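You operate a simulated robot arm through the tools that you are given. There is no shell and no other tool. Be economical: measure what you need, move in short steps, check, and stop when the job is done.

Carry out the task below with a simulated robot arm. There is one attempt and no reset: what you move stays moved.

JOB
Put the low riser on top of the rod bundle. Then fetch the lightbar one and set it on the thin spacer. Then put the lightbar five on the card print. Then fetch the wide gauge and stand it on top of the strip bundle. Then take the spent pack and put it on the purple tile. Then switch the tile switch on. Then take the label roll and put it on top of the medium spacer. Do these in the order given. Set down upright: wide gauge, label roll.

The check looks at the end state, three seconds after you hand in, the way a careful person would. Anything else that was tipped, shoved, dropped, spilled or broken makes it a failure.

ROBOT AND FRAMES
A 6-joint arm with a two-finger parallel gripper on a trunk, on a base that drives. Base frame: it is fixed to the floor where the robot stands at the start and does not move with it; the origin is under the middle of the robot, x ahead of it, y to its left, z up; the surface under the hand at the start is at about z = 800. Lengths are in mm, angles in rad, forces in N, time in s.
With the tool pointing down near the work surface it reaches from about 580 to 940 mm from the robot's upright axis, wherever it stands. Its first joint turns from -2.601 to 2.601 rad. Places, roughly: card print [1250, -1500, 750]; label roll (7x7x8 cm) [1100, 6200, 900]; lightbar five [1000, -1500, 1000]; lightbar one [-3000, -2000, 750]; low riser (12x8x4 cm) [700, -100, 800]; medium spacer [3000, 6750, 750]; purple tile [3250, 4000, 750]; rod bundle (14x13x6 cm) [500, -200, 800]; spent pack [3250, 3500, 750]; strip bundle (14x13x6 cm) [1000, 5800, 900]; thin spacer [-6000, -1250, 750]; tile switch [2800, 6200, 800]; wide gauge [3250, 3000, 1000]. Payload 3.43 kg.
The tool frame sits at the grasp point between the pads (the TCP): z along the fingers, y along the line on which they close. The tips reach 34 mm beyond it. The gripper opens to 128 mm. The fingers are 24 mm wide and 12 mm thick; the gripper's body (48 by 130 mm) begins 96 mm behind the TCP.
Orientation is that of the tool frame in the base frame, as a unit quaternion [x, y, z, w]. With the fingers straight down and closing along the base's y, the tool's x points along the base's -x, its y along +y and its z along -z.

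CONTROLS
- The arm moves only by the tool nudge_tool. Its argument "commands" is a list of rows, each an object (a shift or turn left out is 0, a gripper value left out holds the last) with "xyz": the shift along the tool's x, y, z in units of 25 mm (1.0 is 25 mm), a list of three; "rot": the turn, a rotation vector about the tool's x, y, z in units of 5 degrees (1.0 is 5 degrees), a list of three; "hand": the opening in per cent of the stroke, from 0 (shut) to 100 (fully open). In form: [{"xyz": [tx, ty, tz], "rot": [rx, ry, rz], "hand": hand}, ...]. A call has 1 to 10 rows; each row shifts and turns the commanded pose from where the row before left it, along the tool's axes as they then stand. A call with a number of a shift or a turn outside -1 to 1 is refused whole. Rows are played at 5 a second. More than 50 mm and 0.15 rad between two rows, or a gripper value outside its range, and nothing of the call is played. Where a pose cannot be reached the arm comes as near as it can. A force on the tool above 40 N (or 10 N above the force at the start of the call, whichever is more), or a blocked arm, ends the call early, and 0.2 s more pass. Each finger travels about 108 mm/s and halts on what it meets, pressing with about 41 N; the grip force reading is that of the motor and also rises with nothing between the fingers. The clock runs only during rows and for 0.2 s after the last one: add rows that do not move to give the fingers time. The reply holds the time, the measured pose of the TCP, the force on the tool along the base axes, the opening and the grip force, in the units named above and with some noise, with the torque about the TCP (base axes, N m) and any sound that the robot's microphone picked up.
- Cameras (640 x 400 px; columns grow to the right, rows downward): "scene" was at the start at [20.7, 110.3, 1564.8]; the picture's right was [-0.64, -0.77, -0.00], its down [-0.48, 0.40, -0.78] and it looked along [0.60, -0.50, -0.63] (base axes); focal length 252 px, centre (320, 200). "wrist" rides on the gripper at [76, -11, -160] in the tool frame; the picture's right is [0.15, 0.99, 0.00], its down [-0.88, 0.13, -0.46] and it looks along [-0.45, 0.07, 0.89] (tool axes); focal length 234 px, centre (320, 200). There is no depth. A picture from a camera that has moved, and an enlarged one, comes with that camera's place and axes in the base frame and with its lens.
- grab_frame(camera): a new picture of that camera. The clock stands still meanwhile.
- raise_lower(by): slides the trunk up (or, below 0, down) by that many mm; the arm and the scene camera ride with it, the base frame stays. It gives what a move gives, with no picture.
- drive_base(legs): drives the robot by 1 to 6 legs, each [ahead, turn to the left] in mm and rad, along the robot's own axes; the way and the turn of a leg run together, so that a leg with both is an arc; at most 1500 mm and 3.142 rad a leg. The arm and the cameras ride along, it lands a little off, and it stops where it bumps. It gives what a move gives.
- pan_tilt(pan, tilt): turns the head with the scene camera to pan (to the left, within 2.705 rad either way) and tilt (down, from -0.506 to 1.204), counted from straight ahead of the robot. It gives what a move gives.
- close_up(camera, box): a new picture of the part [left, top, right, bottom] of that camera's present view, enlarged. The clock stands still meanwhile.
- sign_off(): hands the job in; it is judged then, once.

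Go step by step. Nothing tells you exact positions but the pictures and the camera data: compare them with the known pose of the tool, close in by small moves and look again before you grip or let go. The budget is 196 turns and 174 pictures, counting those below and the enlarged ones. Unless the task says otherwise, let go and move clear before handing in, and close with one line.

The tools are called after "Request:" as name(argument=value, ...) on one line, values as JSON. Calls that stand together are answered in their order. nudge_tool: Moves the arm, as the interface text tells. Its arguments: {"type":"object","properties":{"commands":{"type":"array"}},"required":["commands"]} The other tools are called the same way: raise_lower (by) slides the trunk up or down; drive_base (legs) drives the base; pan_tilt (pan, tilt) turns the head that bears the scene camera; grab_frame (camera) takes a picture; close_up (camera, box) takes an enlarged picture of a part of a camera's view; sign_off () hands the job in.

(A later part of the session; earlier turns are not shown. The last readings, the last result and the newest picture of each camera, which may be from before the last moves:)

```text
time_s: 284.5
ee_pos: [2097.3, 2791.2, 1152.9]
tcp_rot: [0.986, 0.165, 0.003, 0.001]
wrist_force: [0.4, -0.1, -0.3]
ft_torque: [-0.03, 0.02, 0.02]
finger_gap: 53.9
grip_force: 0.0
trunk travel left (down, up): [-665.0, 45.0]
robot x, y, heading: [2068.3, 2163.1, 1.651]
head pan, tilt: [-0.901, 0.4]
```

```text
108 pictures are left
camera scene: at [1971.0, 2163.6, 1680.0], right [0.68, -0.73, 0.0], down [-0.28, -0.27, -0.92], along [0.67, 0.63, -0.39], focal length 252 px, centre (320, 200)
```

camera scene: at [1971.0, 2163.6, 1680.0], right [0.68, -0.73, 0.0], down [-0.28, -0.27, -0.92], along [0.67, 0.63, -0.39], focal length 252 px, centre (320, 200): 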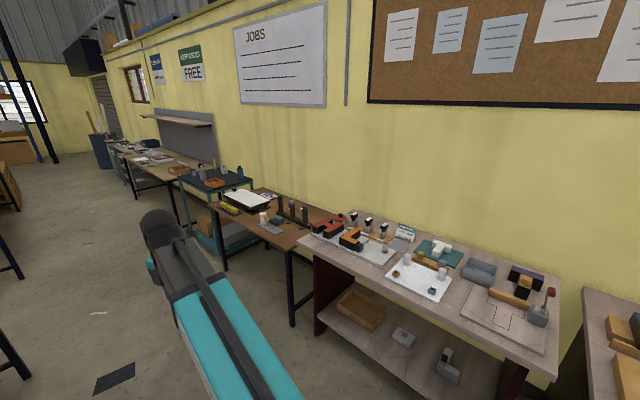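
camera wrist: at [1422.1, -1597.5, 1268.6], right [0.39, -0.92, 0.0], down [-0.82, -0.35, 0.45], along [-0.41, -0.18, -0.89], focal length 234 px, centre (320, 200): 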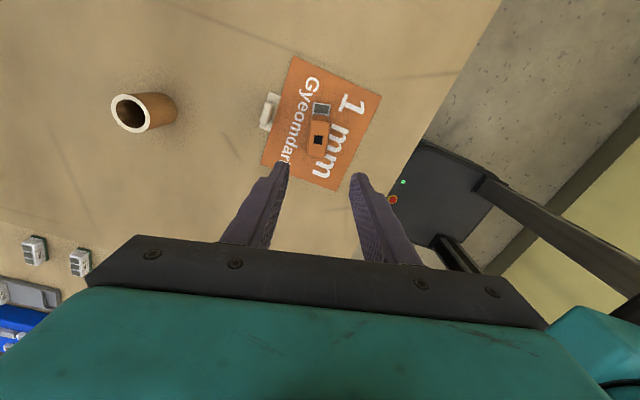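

Request:
close_up(camera="scene", box=[180, 150, 350, 260])

Request:
close_up(camera="scene", box=[290, 195, 570, 370])

```text
3.64 times, centred on (265, 205) of scene
camera zoom: at [1971.0, 2163.6, 1680.0], right [0.68, -0.73, 0.0], down [-0.28, -0.27, -0.92], along [0.67, 0.63, -0.39], focal length 917 px, centre (520, 182)
```

zoom: 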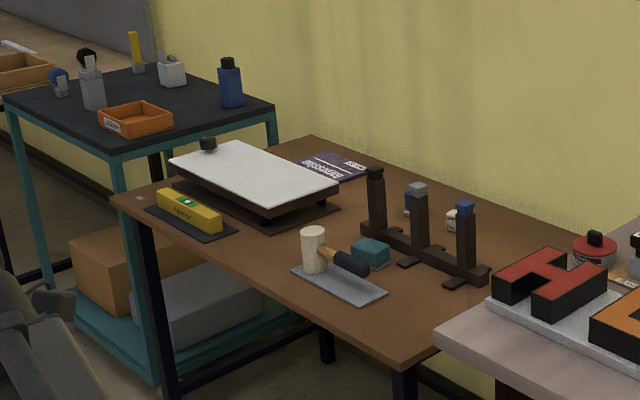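

```text
2.29 times, centred on (430, 282) of scene
camera zoom: at [1971.0, 2163.6, 1680.0], right [0.68, -0.73, 0.0], down [-0.28, -0.27, -0.92], along [0.67, 0.63, -0.39], focal length 577 px, centre (69, 11)
```

zoom: 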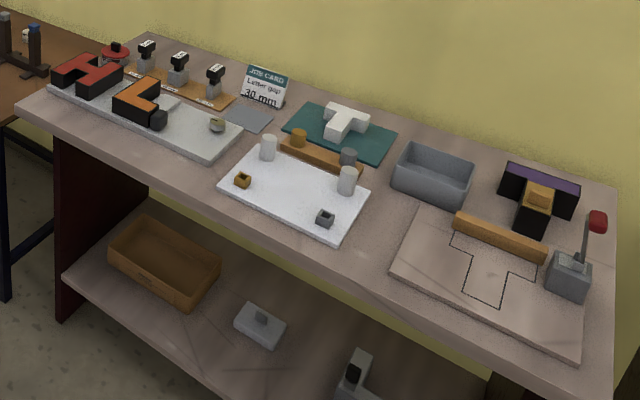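

Three small gauges stand beside the "Letter gap 30 mm" job card near (3215,2900). I move in front of them.

Request:
drive_base(legs=[[0, -0.569], [836, 0], [0, -1.082]])

Request:
pan_tilt(pan=0, tilt=0.7)

Request:
grab_frame(camera="scene")

Request:
grab_frame(camera="wrist")

```text
time_s: 295.2
ee_pos: [3089.2, 2812.5, 1153.8]
tcp_rot: [0.792, -0.61, 0.001, 0.003]
wrist_force: [0.9, 0.8, 0.1]
ft_torque: [0.05, 0.02, -0.01]
finger_gap: 53.9
grip_force: 0.1
trunk travel left (down, up): [-665.0, 45.0]
robot x, y, heading: [2460.1, 2859.1, 0.011]
head pan, tilt: [-0.901, 0.4]
```

```text
time_s: 296.4
ee_pos: [3090.0, 2812.2, 1153.4]
tcp_rot: [0.792, -0.61, 0.002, 0.003]
wrist_force: [-0.2, 0.5, -1.0]
ft_torque: [-0.01, 0.0, -0.04]
finger_gap: 54.0
grip_force: 0.1
trunk travel left (down, up): [-665.0, 45.0]
robot x, y, heading: [2462.4, 2859.5, 0.016]
head pan, tilt: [0.0, 0.7]
```

```text
105 pictures are left
camera scene: at [2500.2, 3029.4, 1653.2], right [0.01, -1.0, 0.0], down [-0.64, -0.01, -0.77], along [0.77, 0.01, -0.64], focal length 252 px, centre (320, 200)
```

scene: 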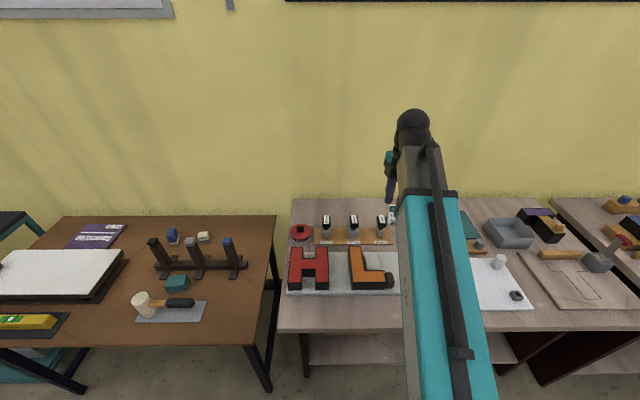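

```text
104 pictures are left
camera wrist: at [3120.0, 2742.8, 1314.3], right [-0.92, -0.39, 0.0], down [-0.35, 0.82, 0.45], along [-0.18, 0.41, -0.89], focal length 234 px, centre (320, 200)
```

wrist: 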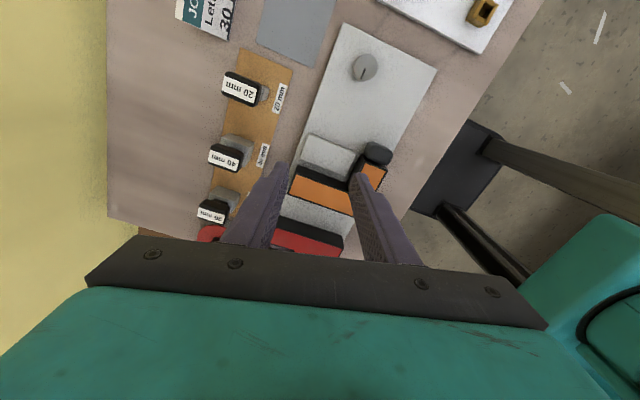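

Request:
close_up(camera="wrist", box=[180, 50, 320, 250])

Request:
close_up(camera="scene", box=[280, 195, 410, 265])

```text
2.00 times, centred on (250, 150) of wrist
camera zoom: at [3120.0, 2742.8, 1314.3], right [-0.92, -0.39, 0.0], down [-0.35, 0.82, 0.45], along [-0.18, 0.41, -0.89], focal length 468 px, centre (460, 300)
```

zoom: 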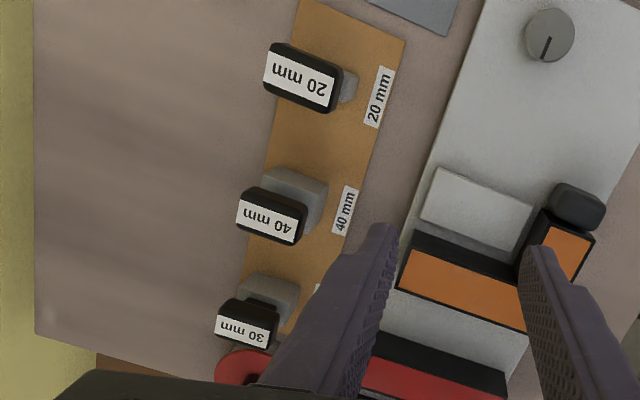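

```text
4.92 times, centred on (345, 230) of scene
camera zoom: at [2500.2, 3029.4, 1653.2], right [0.01, -1.0, 0.0], down [-0.64, -0.01, -0.77], along [0.77, 0.01, -0.64], focal length 1242 px, centre (197, 52)
```

zoom: 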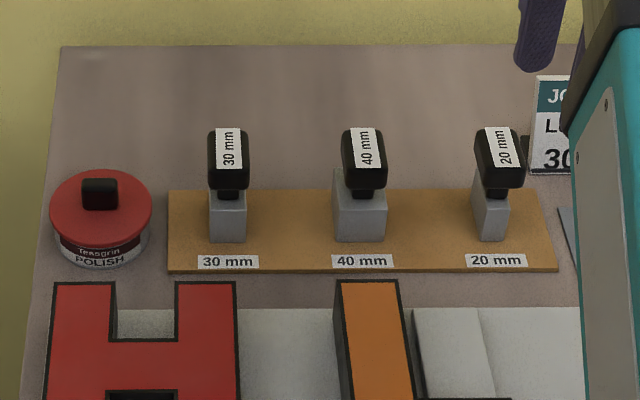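

The 40 mm one (middle) is the wide gauge, handle top at about (3223,2902,945). Align closing along x and come above it.

Request:
nudge_tool(commands=[{"rot": [0, 0, 1], "hand": 64}, {"rot": [0, 0, 1]}, {"rot": [0, 0, 0.97]}, {"xyz": [-0.6, -0.887, 0]}, {"xyz": [-0.6, -0.887, 0]}, {"xyz": [-0.6, -0.887, 0]}, {"xyz": [-0.6, -0.887, 0]}, {"xyz": [-0.6, -0.887, 0]}, {"xyz": [-0.6, -0.887, 0]}, {}])

Request:
nudge_tool(commands=[{"xyz": [0, 0, 1]}, {"xyz": [0, 0, 1]}, {"xyz": [0, 0, 1]}, {"xyz": [0, 0, 1]}, {"xyz": [0, 0, 1]}, {"xyz": [0, 0, 0.6]}, {}])

Request:
close_up(camera="wrist", box=[200, 60, 440, 300])

Request:
close_up(camera="scene", box=[280, 185, 410, 265])

```text
time_s: 298.6
ee_pos: [3224.4, 2901.5, 1153.8]
tcp_rot: [-0.706, 0.708, -0.002, -0.003]
wrist_force: [-0.6, 0.1, -0.5]
ft_torque: [0.02, -0.01, -0.01]
finger_gap: 81.8
grip_force: 0.0
trunk travel left (down, up): [-665.0, 45.0]
robot x, y, heading: [2462.1, 2859.0, 0.015]
head pan, tilt: [0.0, 0.7]
```

```text
time_s: 300.2
ee_pos: [3222.7, 2900.4, 1013.5]
tcp_rot: [-0.707, 0.707, -0.001, -0.003]
wrist_force: [-0.1, -0.1, 0.1]
ft_torque: [-0.01, -0.04, -0.03]
finger_gap: 82.1
grip_force: 0.2
trunk travel left (down, up): [-665.0, 45.0]
robot x, y, heading: [2462.8, 2858.4, 0.015]
head pan, tilt: [0.0, 0.7]
```

```text
1.67 times, centred on (320, 180) of wrist
camera zoom: at [3234.5, 2826.1, 1174.8], right [-0.99, -0.15, 0.0], down [-0.13, 0.88, 0.45], along [-0.07, 0.44, -0.89], focal length 390 px, centre (320, 233)
```

zoom: 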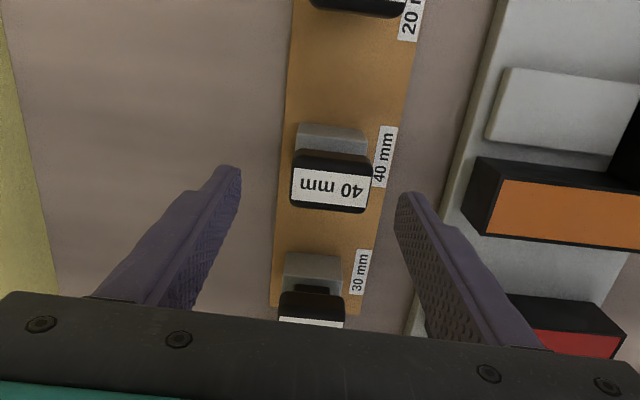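

```text
4.92 times, centred on (345, 225) of scene
camera zoom: at [2500.2, 3029.3, 1653.2], right [0.02, -1.0, 0.0], down [-0.64, -0.01, -0.77], along [0.76, 0.01, -0.64], focal length 1242 px, centre (197, 77)
```

zoom: 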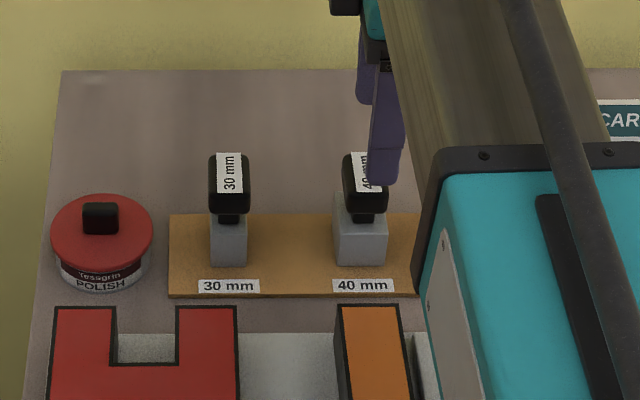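

Request:
nudge_tool(commands=[{"xyz": [-0.28, 0.28, 0], "rot": [0, 0, -0.6]}, {"xyz": [0, 0, 1]}, {"xyz": [0, 0, 0.4]}, {}])

Request:
close_up(camera="wrist", box=[200, 60, 440, 300])

```text
time_s: 301.2
ee_pos: [3213.8, 2906.8, 976.5]
tcp_rot: [0.724, -0.69, 0.002, 0.003]
wrist_force: [-1.2, -1.1, -0.3]
ft_torque: [0.01, 0.01, 0.02]
finger_gap: 81.9
grip_force: 0.0
trunk travel left (down, up): [-665.0, 45.0]
robot x, y, heading: [2460.9, 2857.3, 0.015]
head pan, tilt: [0.0, 0.7]
```

```text
1.67 times, centred on (320, 180) of wrist
camera zoom: at [3229.5, 2831.5, 1138.1], right [-0.98, -0.2, 0.0], down [-0.17, 0.88, 0.45], along [-0.09, 0.44, -0.89], focal length 390 px, centre (320, 233)
```

zoom: 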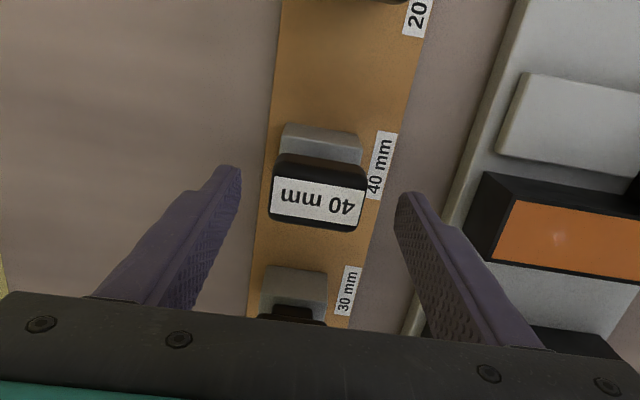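

Nicely aligned. Descend and grip the handle.

Request:
nudge_tool(commands=[{"xyz": [0, 0, 0.8]}, {"xyz": [0, 0, 0.65]}, {}, {"hand": 25}, {}, {}, {}])

Request:
close_up(camera="wrist", box=[200, 60, 440, 300])

Request:
close_up(camera="scene", box=[280, 185, 410, 265])

```text
time_s: 302.8
ee_pos: [3213.7, 2908.1, 942.8]
tcp_rot: [0.725, -0.689, 0.002, 0.004]
wrist_force: [0.8, -0.7, 0.3]
ft_torque: [0.03, -0.06, 0.01]
finger_gap: 49.5
grip_force: 41.1
trunk travel left (down, up): [-665.0, 45.0]
robot x, y, heading: [2467.4, 2860.9, 0.015]
head pan, tilt: [0.0, 0.7]
```

```text
1.67 times, centred on (320, 180) of wrist
camera zoom: at [3229.0, 2832.2, 1103.1], right [-0.98, -0.2, 0.0], down [-0.17, 0.88, 0.45], along [-0.09, 0.44, -0.89], focal length 390 px, centre (320, 233)
```

zoom: 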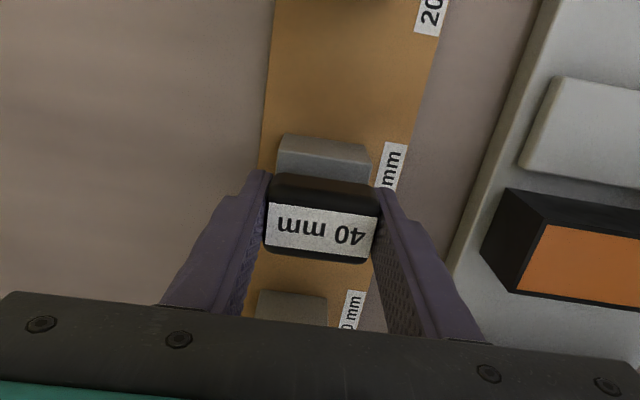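

```text
4.92 times, centred on (345, 225) of scene
camera zoom: at [2500.1, 3029.3, 1653.2], right [0.02, -1.0, 0.0], down [-0.64, -0.01, -0.77], along [0.76, 0.01, -0.64], focal length 1242 px, centre (197, 77)
```

zoom: 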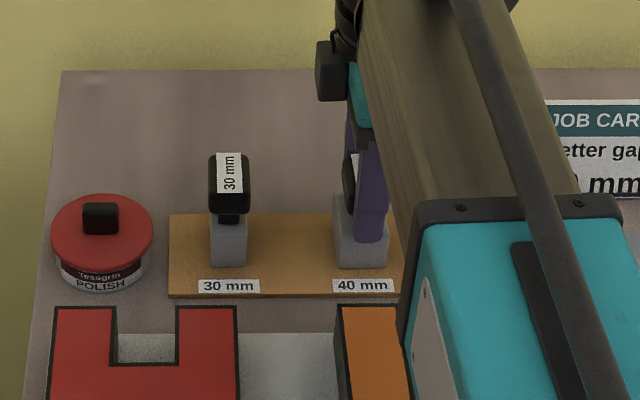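

Gripped. Lift clear and look toward the strip bundle's table.

Request:
nudge_tool(commands=[{"xyz": [0, 0, -0.5]}, {"xyz": [0, 0, -1]}, {"xyz": [0, 0, -1]}, {"xyz": [0, 0, -1]}, {"xyz": [0, 0, -1]}, {"xyz": [0, 0, -1]}, {"xyz": [0, 0, -1]}, {"xyz": [0, 1, -1]}, {"xyz": [0, 1, -1]}, {"xyz": [0, 1, 0]}])

Request:
pan_tilt(pan=2.0, tilt=0.35)

Request:
grab_frame(camera="scene")

Request:
grab_frame(camera="wrist")

```text
time_s: 305.0
ee_pos: [3138.9, 2907.7, 1156.9]
tcp_rot: [0.725, -0.689, 0.002, 0.003]
wrist_force: [0.4, 0.8, -2.0]
ft_torque: [0.01, 0.0, 0.01]
finger_gap: 49.6
grip_force: 41.0
trunk travel left (down, up): [-665.0, 45.0]
robot x, y, heading: [2463.5, 2862.0, 0.017]
head pan, tilt: [0.0, 0.7]
```

```text
time_s: 306.9
ee_pos: [3139.7, 2907.2, 1156.4]
tcp_rot: [0.725, -0.689, 0.002, 0.003]
wrist_force: [0.0, 0.1, -2.5]
ft_torque: [-0.01, 0.01, 0.02]
finger_gap: 49.8
grip_force: 40.7
trunk travel left (down, up): [-665.0, 45.0]
robot x, y, heading: [2460.8, 2862.8, 0.018]
head pan, tilt: [2.0, 0.351]
```

```text
96 pictures are left
camera scene: at [2375.5, 3112.1, 1684.5], right [0.9, 0.43, 0.0], down [0.15, -0.31, -0.94], along [-0.4, 0.85, -0.34], focal length 252 px, centre (320, 200)
```

scene: 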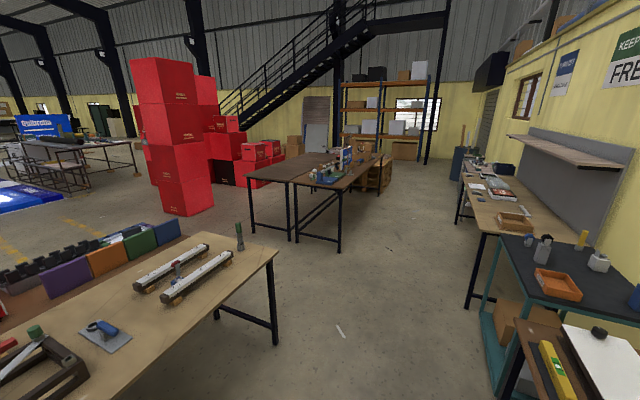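

```text
95 pictures are left
camera wrist: at [3154.9, 2832.5, 1317.5], right [-0.98, -0.2, 0.0], down [-0.17, 0.88, 0.45], along [-0.09, 0.44, -0.89], focal length 234 px, centre (320, 200)
```

wrist: 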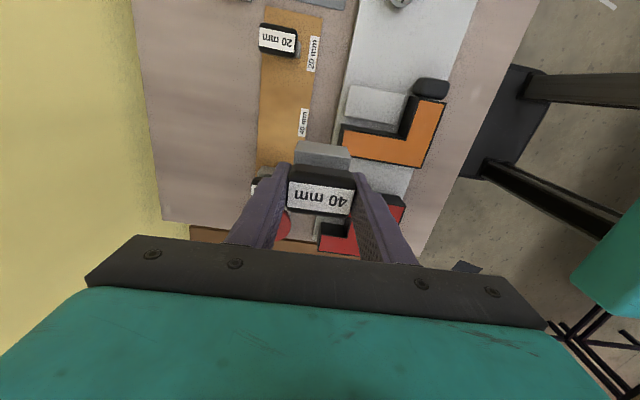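

Request:
close_up(camera="scene", box=[240, 130, 400, 255])

Request:
close_up(camera="scene", box=[430, 130, 640, 280])

```text
3.20 times, centred on (320, 192) of scene
camera zoom: at [2375.5, 3112.1, 1684.5], right [0.9, 0.43, 0.0], down [0.15, -0.31, -0.94], along [-0.4, 0.85, -0.34], focal length 807 px, centre (320, 224)
```

zoom: 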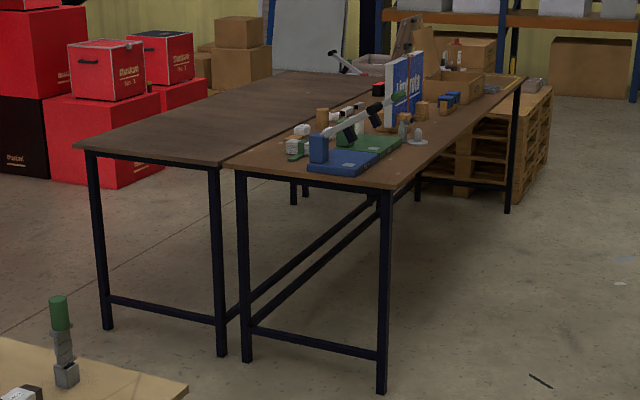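

```text
2.67 times, centred on (535, 205) of scene
camera zoom: at [2375.5, 3112.1, 1684.5], right [0.9, 0.43, 0.0], down [0.15, -0.31, -0.94], along [-0.4, 0.85, -0.34], focal length 673 px, centre (-253, 187)
```

zoom: 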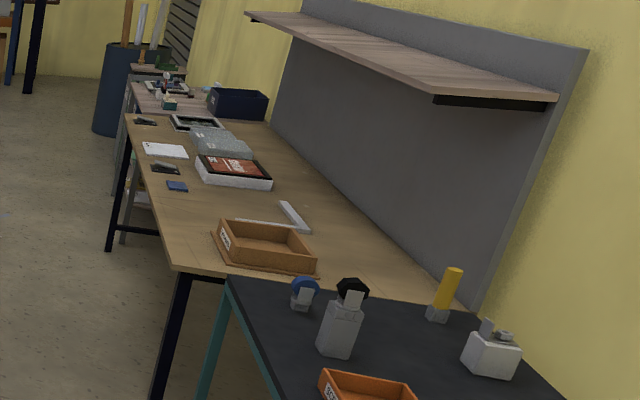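

The bundle's table has its near end at y≈5600, x≈800–1475. I drive up the aisle and round to its end, facing +y.

Request:
drive_base(legs=[[0, 1.7], [1056, 0], [1056, 0]])

Request:
drive_base(legs=[[0, 1.424], [1100, 0], [0, -1.571]])

Request:
pan_tilt(pan=0, tilt=0.6)

Request:
grab_frame(camera="scene")

```text
time_s: 324.5
ee_pos: [1893.2, 5570.3, 1156.7]
tcp_rot: [0.993, 0.115, 0.003, 0.0]
wrist_force: [0.8, 0.3, -2.8]
ft_torque: [-0.01, 0.05, -0.01]
finger_gap: 49.7
grip_force: 40.9
trunk travel left (down, up): [-665.0, 45.0]
robot x, y, heading: [2059.8, 4912.0, 1.769]
head pan, tilt: [2.0, 0.351]
```

```text
time_s: 341.0
ee_pos: [853.7, 5528.5, 1156.9]
tcp_rot: [0.998, 0.059, 0.004, 0.0]
wrist_force: [0.7, 0.6, -3.3]
ft_torque: [0.0, -0.03, -0.01]
finger_gap: 49.7
grip_force: 40.9
trunk travel left (down, up): [-665.0, 45.0]
robot x, y, heading: [973.8, 4858.3, 1.657]
head pan, tilt: [2.0, 0.351]
```

```text
time_s: 342.9
ee_pos: [854.1, 5528.6, 1156.7]
tcp_rot: [0.998, 0.059, 0.004, 0.001]
wrist_force: [-0.2, -0.5, -2.0]
ft_torque: [0.0, 0.02, -0.01]
finger_gap: 49.7
grip_force: 40.7
trunk travel left (down, up): [-665.0, 45.0]
robot x, y, heading: [973.7, 4858.3, 1.654]
head pan, tilt: [0.0, 0.6]
```

```text
92 pictures are left
camera scene: at [799.8, 4885.2, 1661.8], right [1.0, 0.09, 0.0], down [0.05, -0.56, -0.83], along [-0.07, 0.82, -0.56], focal length 252 px, centre (320, 200)
```

scene: 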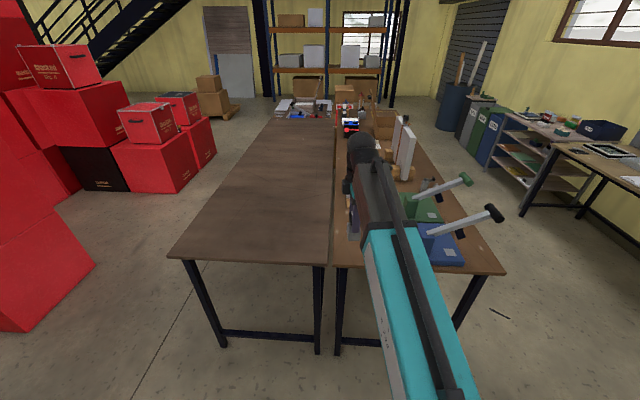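

Request:
grab_frame(camera="wrist")

Request:
close_up(camera="scene", box=[320, 100, 520, 280])

```text
91 pictures are left
camera wrist: at [926.7, 5548.5, 1317.5], right [0.26, -0.97, 0.0], down [-0.86, -0.23, 0.45], along [-0.43, -0.12, -0.89], focal length 234 px, centre (320, 200)
```

wrist: 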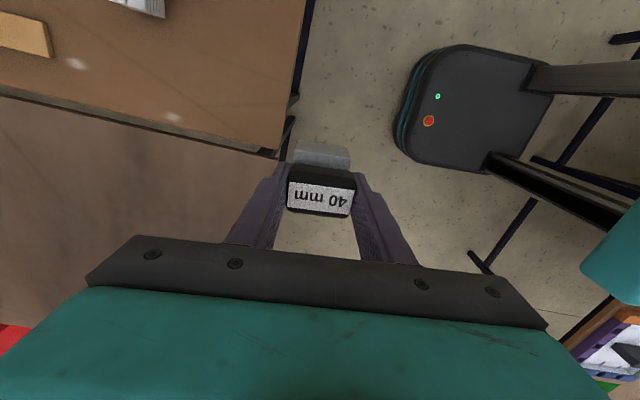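

```text
2.22 times, centred on (420, 190) of scene
camera zoom: at [799.8, 4885.2, 1661.8], right [1.0, 0.09, 0.0], down [0.05, -0.56, -0.83], along [-0.07, 0.82, -0.56], focal length 561 px, centre (98, 222)
```

zoom: 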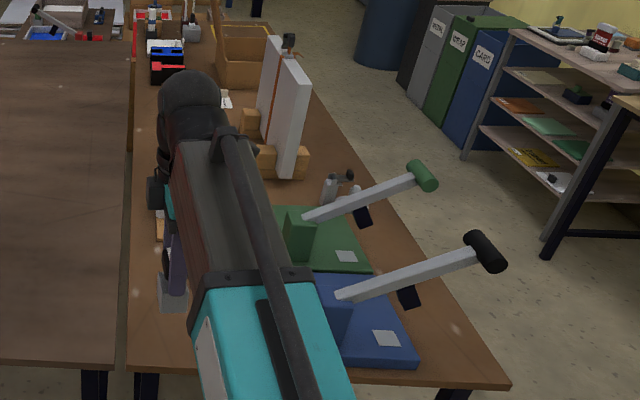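

Request:
raise_lower(by=45)

Request:
drive_base(legs=[[0, -0.45]])

Request:
pan_tilt(pan=0.25, tilt=0.7)

Request:
grab_frame(camera="scene")

Request:
grab_frame(camera="wrist")

```text
time_s: 343.8
ee_pos: [853.5, 5528.4, 1201.5]
tcp_rot: [0.998, 0.058, 0.003, 0.0]
wrist_force: [-0.6, 1.5, -2.8]
ft_torque: [0.01, 0.04, 0.01]
finger_gap: 50.0
grip_force: 41.2
trunk travel left (down, up): [-710.0, 0.0]
robot x, y, heading: [972.7, 4859.8, 1.657]
head pan, tilt: [0.0, 0.6]
```

```text
time_s: 345.9
ee_pos: [1154.8, 5515.8, 1202.8]
tcp_rot: [0.987, -0.163, 0.003, 0.002]
wrist_force: [0.9, 0.6, -2.5]
ft_torque: [0.04, -0.03, 0.02]
finger_gap: 50.0
grip_force: 41.0
trunk travel left (down, up): [-710.0, 0.0]
robot x, y, heading: [982.5, 4856.3, 1.218]
head pan, tilt: [0.0, 0.6]
```

```text
time_s: 346.6
ee_pos: [1155.2, 5516.4, 1201.8]
tcp_rot: [0.987, -0.163, 0.004, 0.002]
wrist_force: [0.3, -0.7, -3.0]
ft_torque: [0.01, -0.01, -0.01]
finger_gap: 49.8
grip_force: 41.3
trunk travel left (down, up): [-710.0, 0.0]
robot x, y, heading: [984.1, 4860.7, 1.221]
head pan, tilt: [0.25, 0.7]
```

```text
89 pictures are left
camera scene: at [816.3, 4956.3, 1698.2], right [0.99, -0.1, 0.0], down [-0.07, -0.64, -0.77], along [0.08, 0.76, -0.64], focal length 252 px, centre (320, 200)
```

scene: 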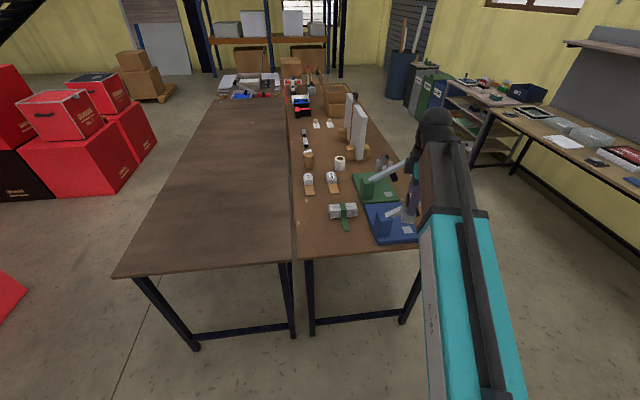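

```text
88 pictures are left
camera wrist: at [1230.0, 5502.9, 1362.5], right [-0.18, -0.98, 0.0], down [-0.88, 0.16, 0.45], along [-0.44, 0.08, -0.89], focal length 234 px, centre (320, 200)
```

wrist: 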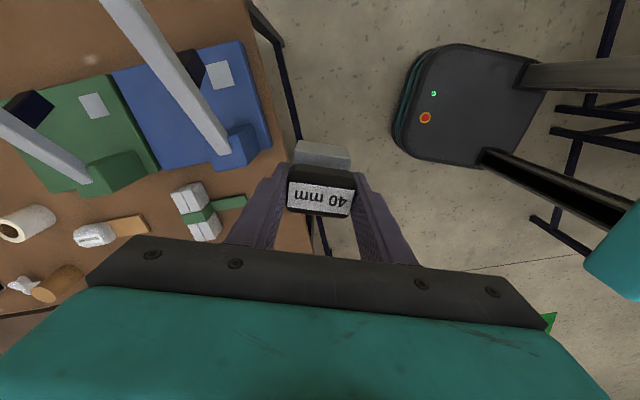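

Request:
close_up(camera="scene", box=[285, 130, 425, 250])

Request:
close_up(camera="wrist", box=[0, 120, 320, 320])

```text
3.33 times, centred on (355, 190) of scene
camera zoom: at [816.3, 4956.3, 1698.2], right [0.99, -0.1, 0.0], down [-0.07, -0.64, -0.77], along [0.08, 0.76, -0.64], focal length 841 px, centre (203, 233)
```

zoom: 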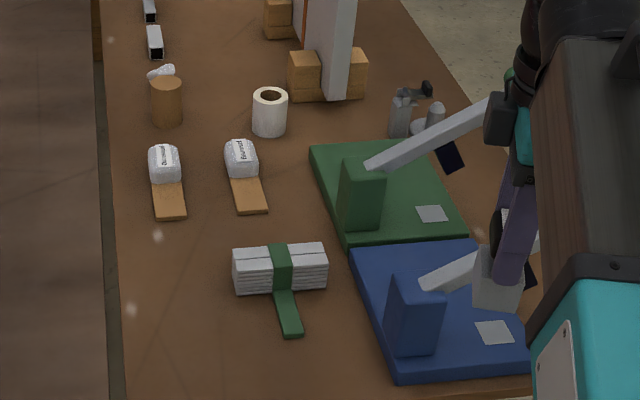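

```text
2.00 times, centred on (160, 220) of wrist
camera zoom: at [1230.0, 5502.9, 1362.5], right [-0.18, -0.98, 0.0], down [-0.88, 0.16, 0.45], along [-0.44, 0.08, -0.89], focal length 468 px, centre (640, 160)
```

zoom: 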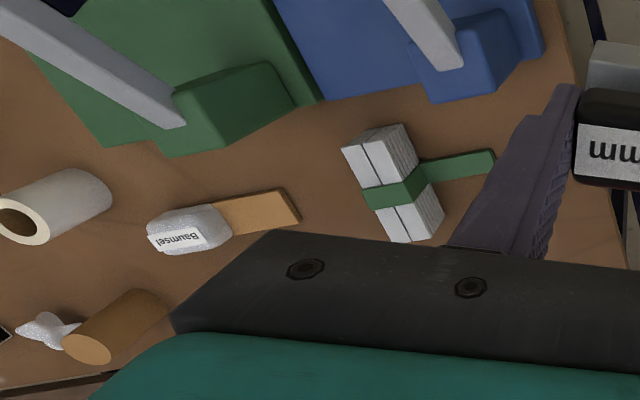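

The strip bundle (white strips, green strap) has its top at about (1017,5827,916). I face it and come closer.

Request:
drive_base(legs=[[0, 0.35], [230, 0]])

Request:
grab_frame(camera="wrist")

```text
time_s: 350.0
ee_pos: [917.8, 5770.9, 1201.6]
tcp_rot: [1.0, 0.013, 0.003, 0.001]
wrist_force: [-0.7, 0.2, -1.9]
ft_torque: [0.01, 0.03, 0.05]
finger_gap: 49.7
grip_force: 41.0
trunk travel left (down, up): [-710.0, 0.0]
robot x, y, heading: [985.4, 5094.4, 1.565]
head pan, tilt: [0.25, 0.7]
```

```text
85 pictures are left
camera wrist: at [991.3, 5783.8, 1361.8], right [0.17, -0.99, 0.0], down [-0.88, -0.15, 0.45], along [-0.44, -0.08, -0.89], focal length 234 px, centre (320, 200)
```

wrist: 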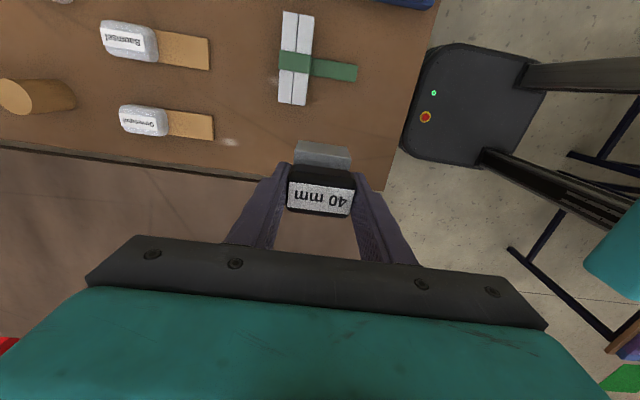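

Request:
nudge_tool(commands=[{"xyz": [0.985, -0.54, 0]}, {"xyz": [0.985, -0.54, 0]}, {"xyz": [0.985, -0.54, 0]}, {"xyz": [0.985, -0.54, 0]}, {"xyz": [0, 0, 1]}, {"xyz": [0, 0, 1]}, {"xyz": [0, 0, 1]}, {"xyz": [0, 0, 1]}, {}])

Request:
nudge_tool(commands=[{"xyz": [0, 0, 1]}, {"xyz": [0, 0, 1]}, {"xyz": [0, 0, 0.6]}, {}])

Request:
grab_frame(camera="wrist")

Request:
close_up(camera="scene", box=[280, 130, 440, 270])

```text
time_s: 352.0
ee_pos: [1018.6, 5827.5, 1100.4]
tcp_rot: [1.0, 0.013, 0.004, 0.001]
wrist_force: [0.7, -0.1, -2.5]
ft_torque: [-0.04, 0.0, 0.01]
finger_gap: 49.7
grip_force: 40.9
trunk travel left (down, up): [-710.0, 0.0]
robot x, y, heading: [984.5, 5093.3, 1.568]
head pan, tilt: [0.25, 0.7]
```

```text
time_s: 353.0
ee_pos: [1016.9, 5825.3, 1034.8]
tcp_rot: [1.0, 0.012, 0.004, 0.001]
wrist_force: [0.1, -0.8, -2.9]
ft_torque: [0.02, -0.01, 0.04]
finger_gap: 49.7
grip_force: 40.6
trunk travel left (down, up): [-710.0, 0.0]
robot x, y, heading: [984.3, 5089.6, 1.565]
head pan, tilt: [0.25, 0.7]
```

```text
84 pictures are left
camera wrist: at [1090.2, 5838.6, 1196.5], right [0.17, -0.99, 0.0], down [-0.88, -0.15, 0.45], along [-0.44, -0.08, -0.89], focal length 234 px, centre (320, 200)
```

wrist: 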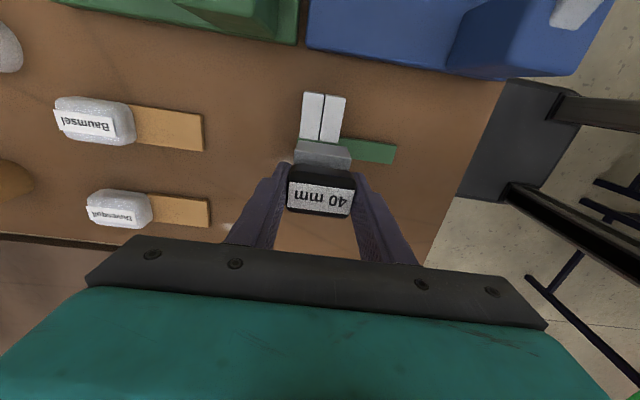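

```text
2.86 times, centred on (360, 200) of scene
camera zoom: at [792.3, 5127.9, 1698.2], right [0.97, 0.24, 0.0], down [0.16, -0.63, -0.76], along [-0.18, 0.74, -0.64], focal length 721 px, centre (206, 200)
```

zoom: 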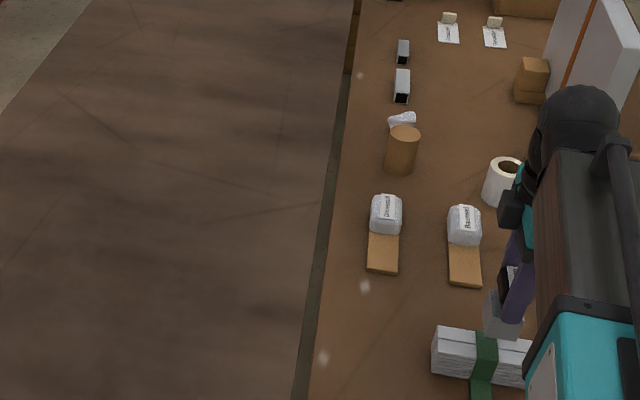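

Request:
nudge_tool(commands=[{"xyz": [0, 0, 0.8]}, {"xyz": [0, 0, 0.6]}, {"xyz": [0, 0, 0.15]}, {}])

Request:
nudge_tool(commands=[{"xyz": [0, 0, 0.08]}, {"xyz": [0, 0, 0.06]}, {}])

Request:
close_up(camera="scene", box=[360, 200, 440, 260])

```text
time_s: 354.0
ee_pos: [1016.4, 5825.9, 997.6]
tcp_rot: [1.0, 0.012, 0.004, 0.0]
wrist_force: [-0.4, 0.4, -2.8]
ft_torque: [0.0, 0.0, 0.02]
finger_gap: 49.8
grip_force: 41.6
trunk travel left (down, up): [-710.0, 0.0]
robot x, y, heading: [984.5, 5088.7, 1.564]
head pan, tilt: [0.25, 0.7]
```

```text
time_s: 354.8
ee_pos: [1016.3, 5827.5, 994.1]
tcp_rot: [1.0, 0.012, 0.003, 0.001]
wrist_force: [0.8, 0.8, -3.4]
ft_torque: [0.0, 0.04, -0.01]
finger_gap: 49.8
grip_force: 41.0
trunk travel left (down, up): [-710.0, 0.0]
robot x, y, heading: [984.6, 5090.7, 1.564]
head pan, tilt: [0.25, 0.7]
```

```text
6.67 times, centred on (400, 230) of scene
camera zoom: at [792.3, 5128.0, 1698.1], right [0.97, 0.24, 0.0], down [0.16, -0.63, -0.76], along [-0.18, 0.74, -0.64], focal length 1682 px, centre (-213, 0)
```

zoom: 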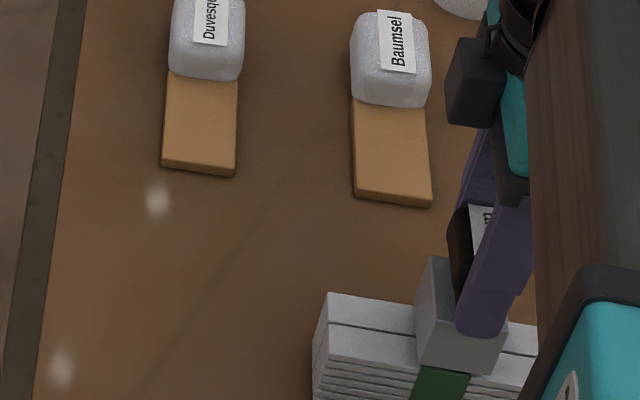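

The gauge is just above the strap; shift 4 mm back to centre and continue to contact.

Request:
nudge_tool(commands=[{"xyz": [0, -0.16, 0]}, {"xyz": [0, 0, 0.07]}, {"xyz": [0, 0, 0.07]}, {}])

Request:
nudge_tool(commands=[{"xyz": [0, 0, 0.05]}, {"xyz": [0, 0, 0.05]}, {}])

```text
time_s: 355.8
ee_pos: [1014.9, 5830.2, 991.4]
tcp_rot: [1.0, 0.013, 0.003, 0.001]
wrist_force: [1.5, 0.9, -2.5]
ft_torque: [-0.02, 0.0, 0.02]
finger_gap: 49.5
grip_force: 40.6
trunk travel left (down, up): [-710.0, 0.0]
robot x, y, heading: [983.8, 5094.1, 1.572]
head pan, tilt: [0.25, 0.7]
```

```text
time_s: 356.6
ee_pos: [1015.1, 5829.9, 988.8]
tcp_rot: [1.0, 0.012, 0.003, 0.0]
wrist_force: [2.2, 1.8, 5.4]
ft_torque: [0.23, -0.1, 0.0]
finger_gap: 49.6
grip_force: 41.3
trunk travel left (down, up): [-710.0, 0.0]
robot x, y, heading: [979.7, 5093.2, 1.564]
head pan, tilt: [0.25, 0.7]
```

Light contact at z=989. Release and rise.

Request:
nudge_tool(commands=[{"hand": 42}, {"hand": 48}, {"hand": 64}, {}, {"xyz": [0, 0, -1]}, {"xyz": [0, 0, -1]}, {"xyz": [0, 0, -1]}, {"xyz": [0, 0, -1]}, {"xyz": [0, 0, -1]}, {"xyz": [0, 0, -1]}])

Request:
close_up(camera="scene", box=[340, 140, 500, 260])

Request:
grab_frame(camera="wrist")

```text
time_s: 358.8
ee_pos: [1015.0, 5832.0, 1139.2]
tcp_rot: [1.0, 0.012, 0.004, 0.001]
wrist_force: [-0.4, 0.7, 0.5]
ft_torque: [-0.01, 0.0, -0.03]
finger_gap: 82.0
grip_force: 0.1
trunk travel left (down, up): [-710.0, 0.0]
robot x, y, heading: [981.7, 5090.4, 1.56]
head pan, tilt: [0.25, 0.7]
```

```text
3.33 times, centred on (420, 200) of scene
camera zoom: at [792.3, 5127.5, 1698.1], right [0.97, 0.24, 0.0], down [0.16, -0.62, -0.77], along [-0.18, 0.74, -0.64], focal length 841 px, centre (-13, 200)
```

zoom: 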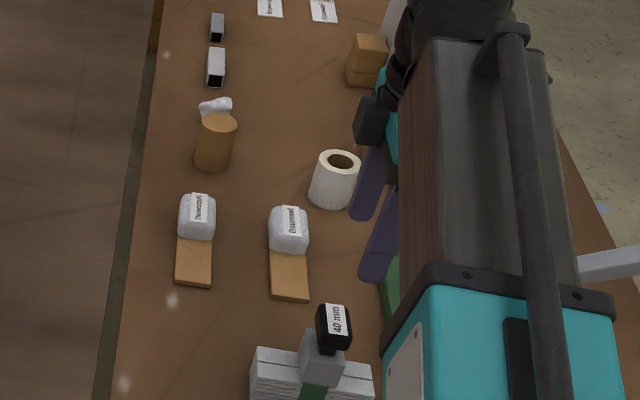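

```text
80 pictures are left
camera wrist: at [1088.6, 5844.5, 1300.0], right [0.17, -0.99, 0.0], down [-0.88, -0.15, 0.45], along [-0.44, -0.08, -0.89], focal length 234 px, centre (320, 200)
```

wrist: 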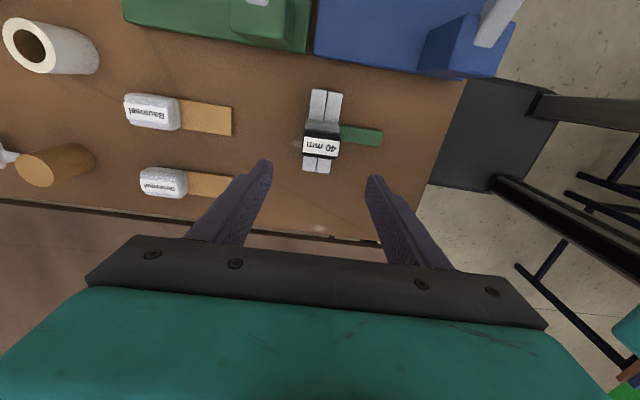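

The wide gauge stands on the bundle. Next the spent pack and purple tile on the brown wall table; I tuck in, back off and drive there.

Request:
nudge_tool(commands=[{"xyz": [0, 1, -0.4]}, {"xyz": [0, 1, -0.4]}, {"xyz": [0, 1, 0]}, {"xyz": [0, 1, 0]}])

Request:
drive_base(legs=[[-250, 0], [0, -1.56], [1250, 0]])

```text
time_s: 359.8
ee_pos: [1016.7, 5727.0, 1159.9]
tcp_rot: [1.0, 0.012, 0.004, 0.0]
wrist_force: [0.2, 0.1, -0.1]
ft_torque: [0.01, 0.01, -0.03]
finger_gap: 81.8
grip_force: 0.2
trunk travel left (down, up): [-710.0, 0.0]
robot x, y, heading: [978.2, 5093.6, 1.561]
head pan, tilt: [0.25, 0.7]
```

```text
time_s: 373.9
ee_pos: [2913.0, 4845.8, 1159.7]
tcp_rot: [0.721, -0.693, 0.001, 0.003]
wrist_force: [0.9, -0.1, -0.8]
ft_torque: [0.03, 0.01, -0.03]
finger_gap: 81.6
grip_force: 0.1
trunk travel left (down, up): [-710.0, 0.0]
robot x, y, heading: [2271.5, 4866.9, 0.006]
head pan, tilt: [0.25, 0.7]
```

Request:
drive_base(legs=[[0, -1.38], [1128, 0], [0, 1.375]])

Request:
pan_tilt(pan=0.0, tilt=0.7)

Request:
grab_frame(camera="scene")

Request:
grab_frame(camera="wrist")

```text
time_s: 389.8
ee_pos: [3194.3, 3803.7, 1159.9]
tcp_rot: [0.753, -0.658, 0.001, 0.004]
wrist_force: [0.0, 0.2, -0.1]
ft_torque: [-0.03, 0.02, -0.02]
finger_gap: 82.2
grip_force: 0.1
trunk travel left (down, up): [-710.0, 0.0]
robot x, y, heading: [2553.9, 3801.9, 0.087]
head pan, tilt: [0.25, 0.7]
```

```text
time_s: 390.5
ee_pos: [3192.7, 3806.0, 1159.9]
tcp_rot: [0.753, -0.658, 0.002, 0.003]
wrist_force: [0.0, 0.0, 0.4]
ft_torque: [-0.02, -0.01, 0.03]
finger_gap: 81.9
grip_force: 0.0
trunk travel left (down, up): [-710.0, 0.0]
robot x, y, heading: [2551.2, 3806.6, 0.094]
head pan, tilt: [0.0, 0.7]
```

```text
79 pictures are left
camera scene: at [2576.0, 3975.6, 1698.1], right [0.09, -1.0, 0.0], down [-0.64, -0.06, -0.76], along [0.76, 0.07, -0.64], focal length 252 px, centre (320, 200)
```

scene: 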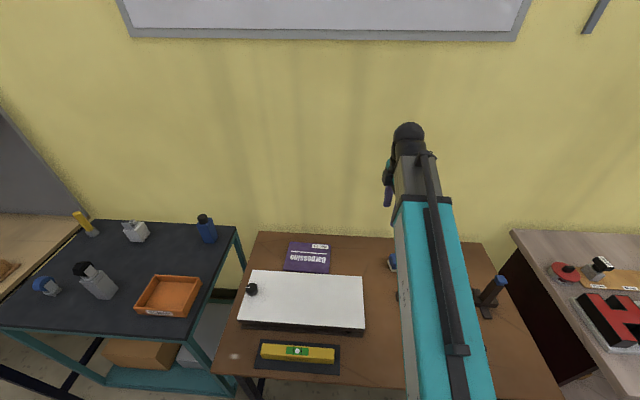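

```text
78 pictures are left
camera wrist: at [3214.4, 3732.8, 1320.8], right [-0.96, -0.28, 0.0], down [-0.25, 0.86, 0.45], along [-0.13, 0.43, -0.89], focal length 234 px, centre (320, 200)
```

wrist: 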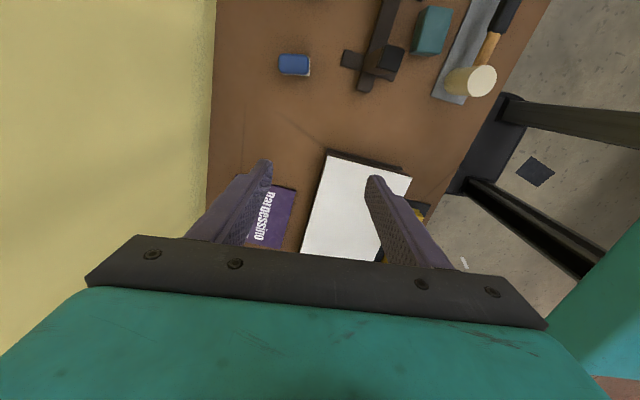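

I see a blue pack; another stood nearer y≈3500. I move the hand that way to look at both.

Request:
nudge_tool(commands=[{"xyz": [1, 0, 0]}, {"xyz": [1, 0, 0]}, {"xyz": [1, 0, 0]}, {"xyz": [1, 0, 0]}, {"xyz": [1, 0, 0]}, {"xyz": [1, 0, 0]}, {"xyz": [1, 0, 0]}, {"xyz": [1, 0, 0]}, {"xyz": [1, 0, 0]}, {"xyz": [1, 0, 0]}])

Request:
grab_frame(camera="wrist")

Request:
grab_frame(camera="scene")

```text
time_s: 392.7
ee_pos: [3227.9, 3557.2, 1162.9]
tcp_rot: [0.753, -0.658, 0.002, 0.003]
wrist_force: [0.0, -0.1, 0.7]
ft_torque: [0.03, 0.01, 0.0]
finger_gap: 81.8
grip_force: 0.0
trunk travel left (down, up): [-710.0, 0.0]
robot x, y, heading: [2553.9, 3804.7, 0.091]
head pan, tilt: [0.0, 0.7]
```

```text
77 pictures are left
camera wrist: at [3248.5, 3483.7, 1322.8], right [-0.96, -0.28, 0.0], down [-0.25, 0.86, 0.45], along [-0.13, 0.43, -0.89], focal length 234 px, centre (320, 200)
```

wrist: 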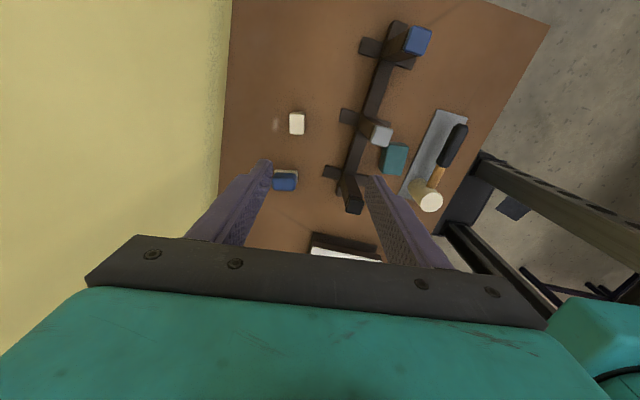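

```text
76 pictures are left
camera scene: at [2576.0, 3974.6, 1698.2], right [0.09, -1.0, 0.0], down [-0.64, -0.06, -0.77], along [0.76, 0.07, -0.64], focal length 252 px, centre (320, 200)
```

scene: 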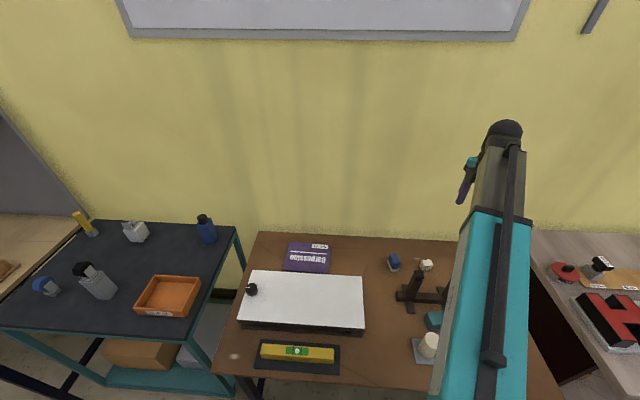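

Request:
close_up(camera="scene", box=[370, 240, 450, 310])

Request:
close_up(camera="wrist", box=[250, 90, 420, 220])

Request:
close_up(camera="scene", box=[230, 235, 350, 335])

```text
5.71 times, centred on (410, 275) of scene
camera zoom: at [2576.0, 3974.6, 1698.2], right [0.09, -1.0, 0.0], down [-0.64, -0.06, -0.77], along [0.76, 0.07, -0.64], focal length 1442 px, centre (-194, -229)
```

zoom: 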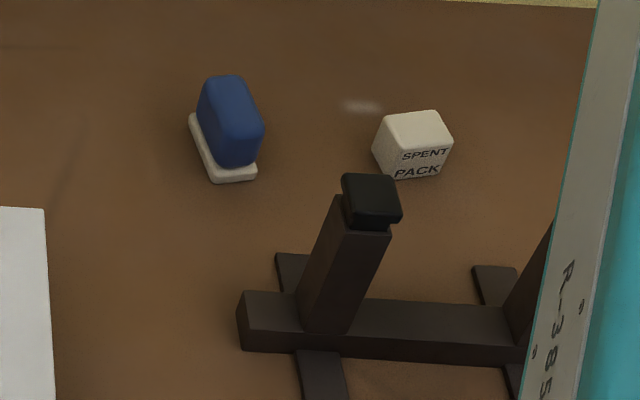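

```text
3.08 times, centred on (335, 155) of wrist
camera zoom: at [3248.5, 3483.7, 1322.8], right [-0.96, -0.28, 0.0], down [-0.25, 0.86, 0.45], along [-0.13, 0.43, -0.89], focal length 720 px, centre (274, 338)
```

zoom: 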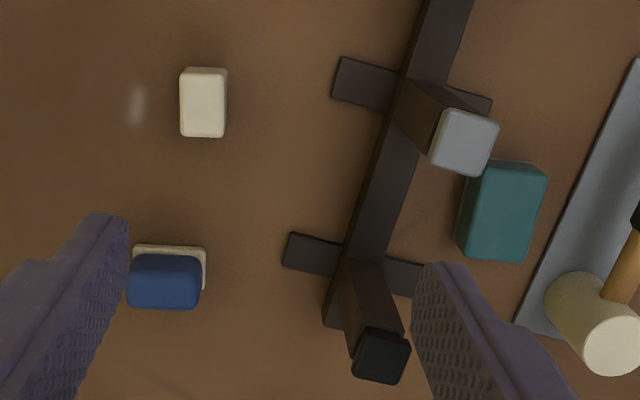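

```text
4.00 times, centred on (290, 285) of scene
camera zoom: at [2576.0, 3974.6, 1698.2], right [0.09, -1.0, 0.0], down [-0.64, -0.06, -0.77], along [0.76, 0.07, -0.64], focal length 1009 px, centre (440, -140)
```

zoom: 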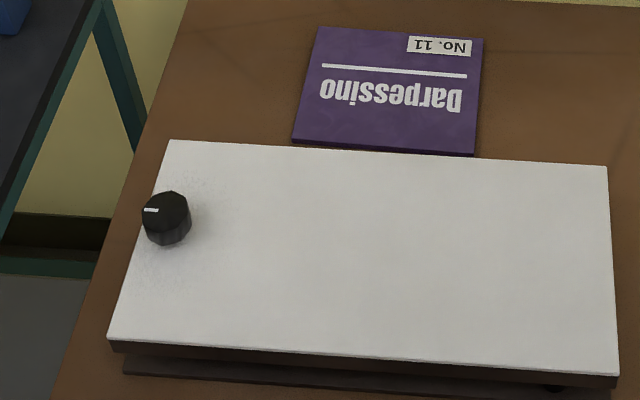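

The white box reads "SPENT PACK" (about (3270,3573), top z≈797), and the purple tile's centre is (3277,4093). Lower the trunk, align and come above the pack.

Request:
raise_lower(by=-135)

Request:
nudge_tool(commands=[{"rot": [0, 0, -1], "hand": 50}, {"rot": [0, 0, -0.3]}, {"xyz": [-0.1, -0.89, 0]}, {"xyz": [-0.1, -0.89, 0]}, {"xyz": [0, 0, 1]}, {"xyz": [0, 0, 1]}, {"xyz": [0, 0, 1]}, {"xyz": [0, 0, 1]}, {"xyz": [0, 0, 1]}, {}])

Request:
grab_frame(camera="wrist")

Request:
close_up(camera="scene", box=[370, 220, 470, 310])

```text
time_s: 394.4
ee_pos: [3227.6, 3557.6, 1026.5]
tcp_rot: [0.754, -0.657, 0.002, 0.003]
wrist_force: [-0.4, 0.3, -1.1]
ft_torque: [0.04, 0.0, 0.04]
finger_gap: 81.8
grip_force: 0.1
trunk travel left (down, up): [-575.0, 135.0]
robot x, y, heading: [2555.1, 3805.8, 0.09]
head pan, tilt: [0.0, 0.7]
```

```text
time_s: 396.6
ee_pos: [3268.8, 3573.6, 902.5]
tcp_rot: [0.79, -0.613, 0.001, 0.003]
wrist_force: [0.1, -0.4, -0.5]
ft_torque: [0.02, 0.02, 0.02]
finger_gap: 63.9
grip_force: 0.0
trunk travel left (down, up): [-575.0, 135.0]
robot x, y, heading: [2553.6, 3803.0, 0.092]
head pan, tilt: [0.0, 0.7]
```

```text
72 pictures are left
camera wrist: at [3297.5, 3504.0, 1063.1], right [-0.92, -0.39, 0.0], down [-0.34, 0.82, 0.45], along [-0.18, 0.41, -0.89], focal length 234 px, centre (320, 200)
```

wrist: 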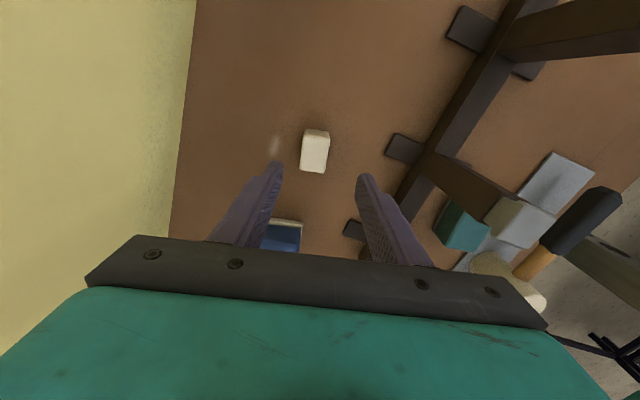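

```text
4.44 times, centred on (420, 265) of scene
camera zoom: at [2576.1, 3975.0, 1563.2], right [0.09, -1.0, 0.0], down [-0.64, -0.06, -0.77], along [0.76, 0.07, -0.64], focal length 1121 px, centre (-124, -89)
```

zoom: 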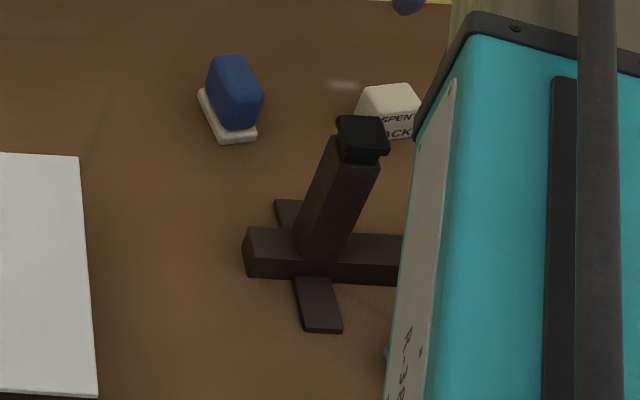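

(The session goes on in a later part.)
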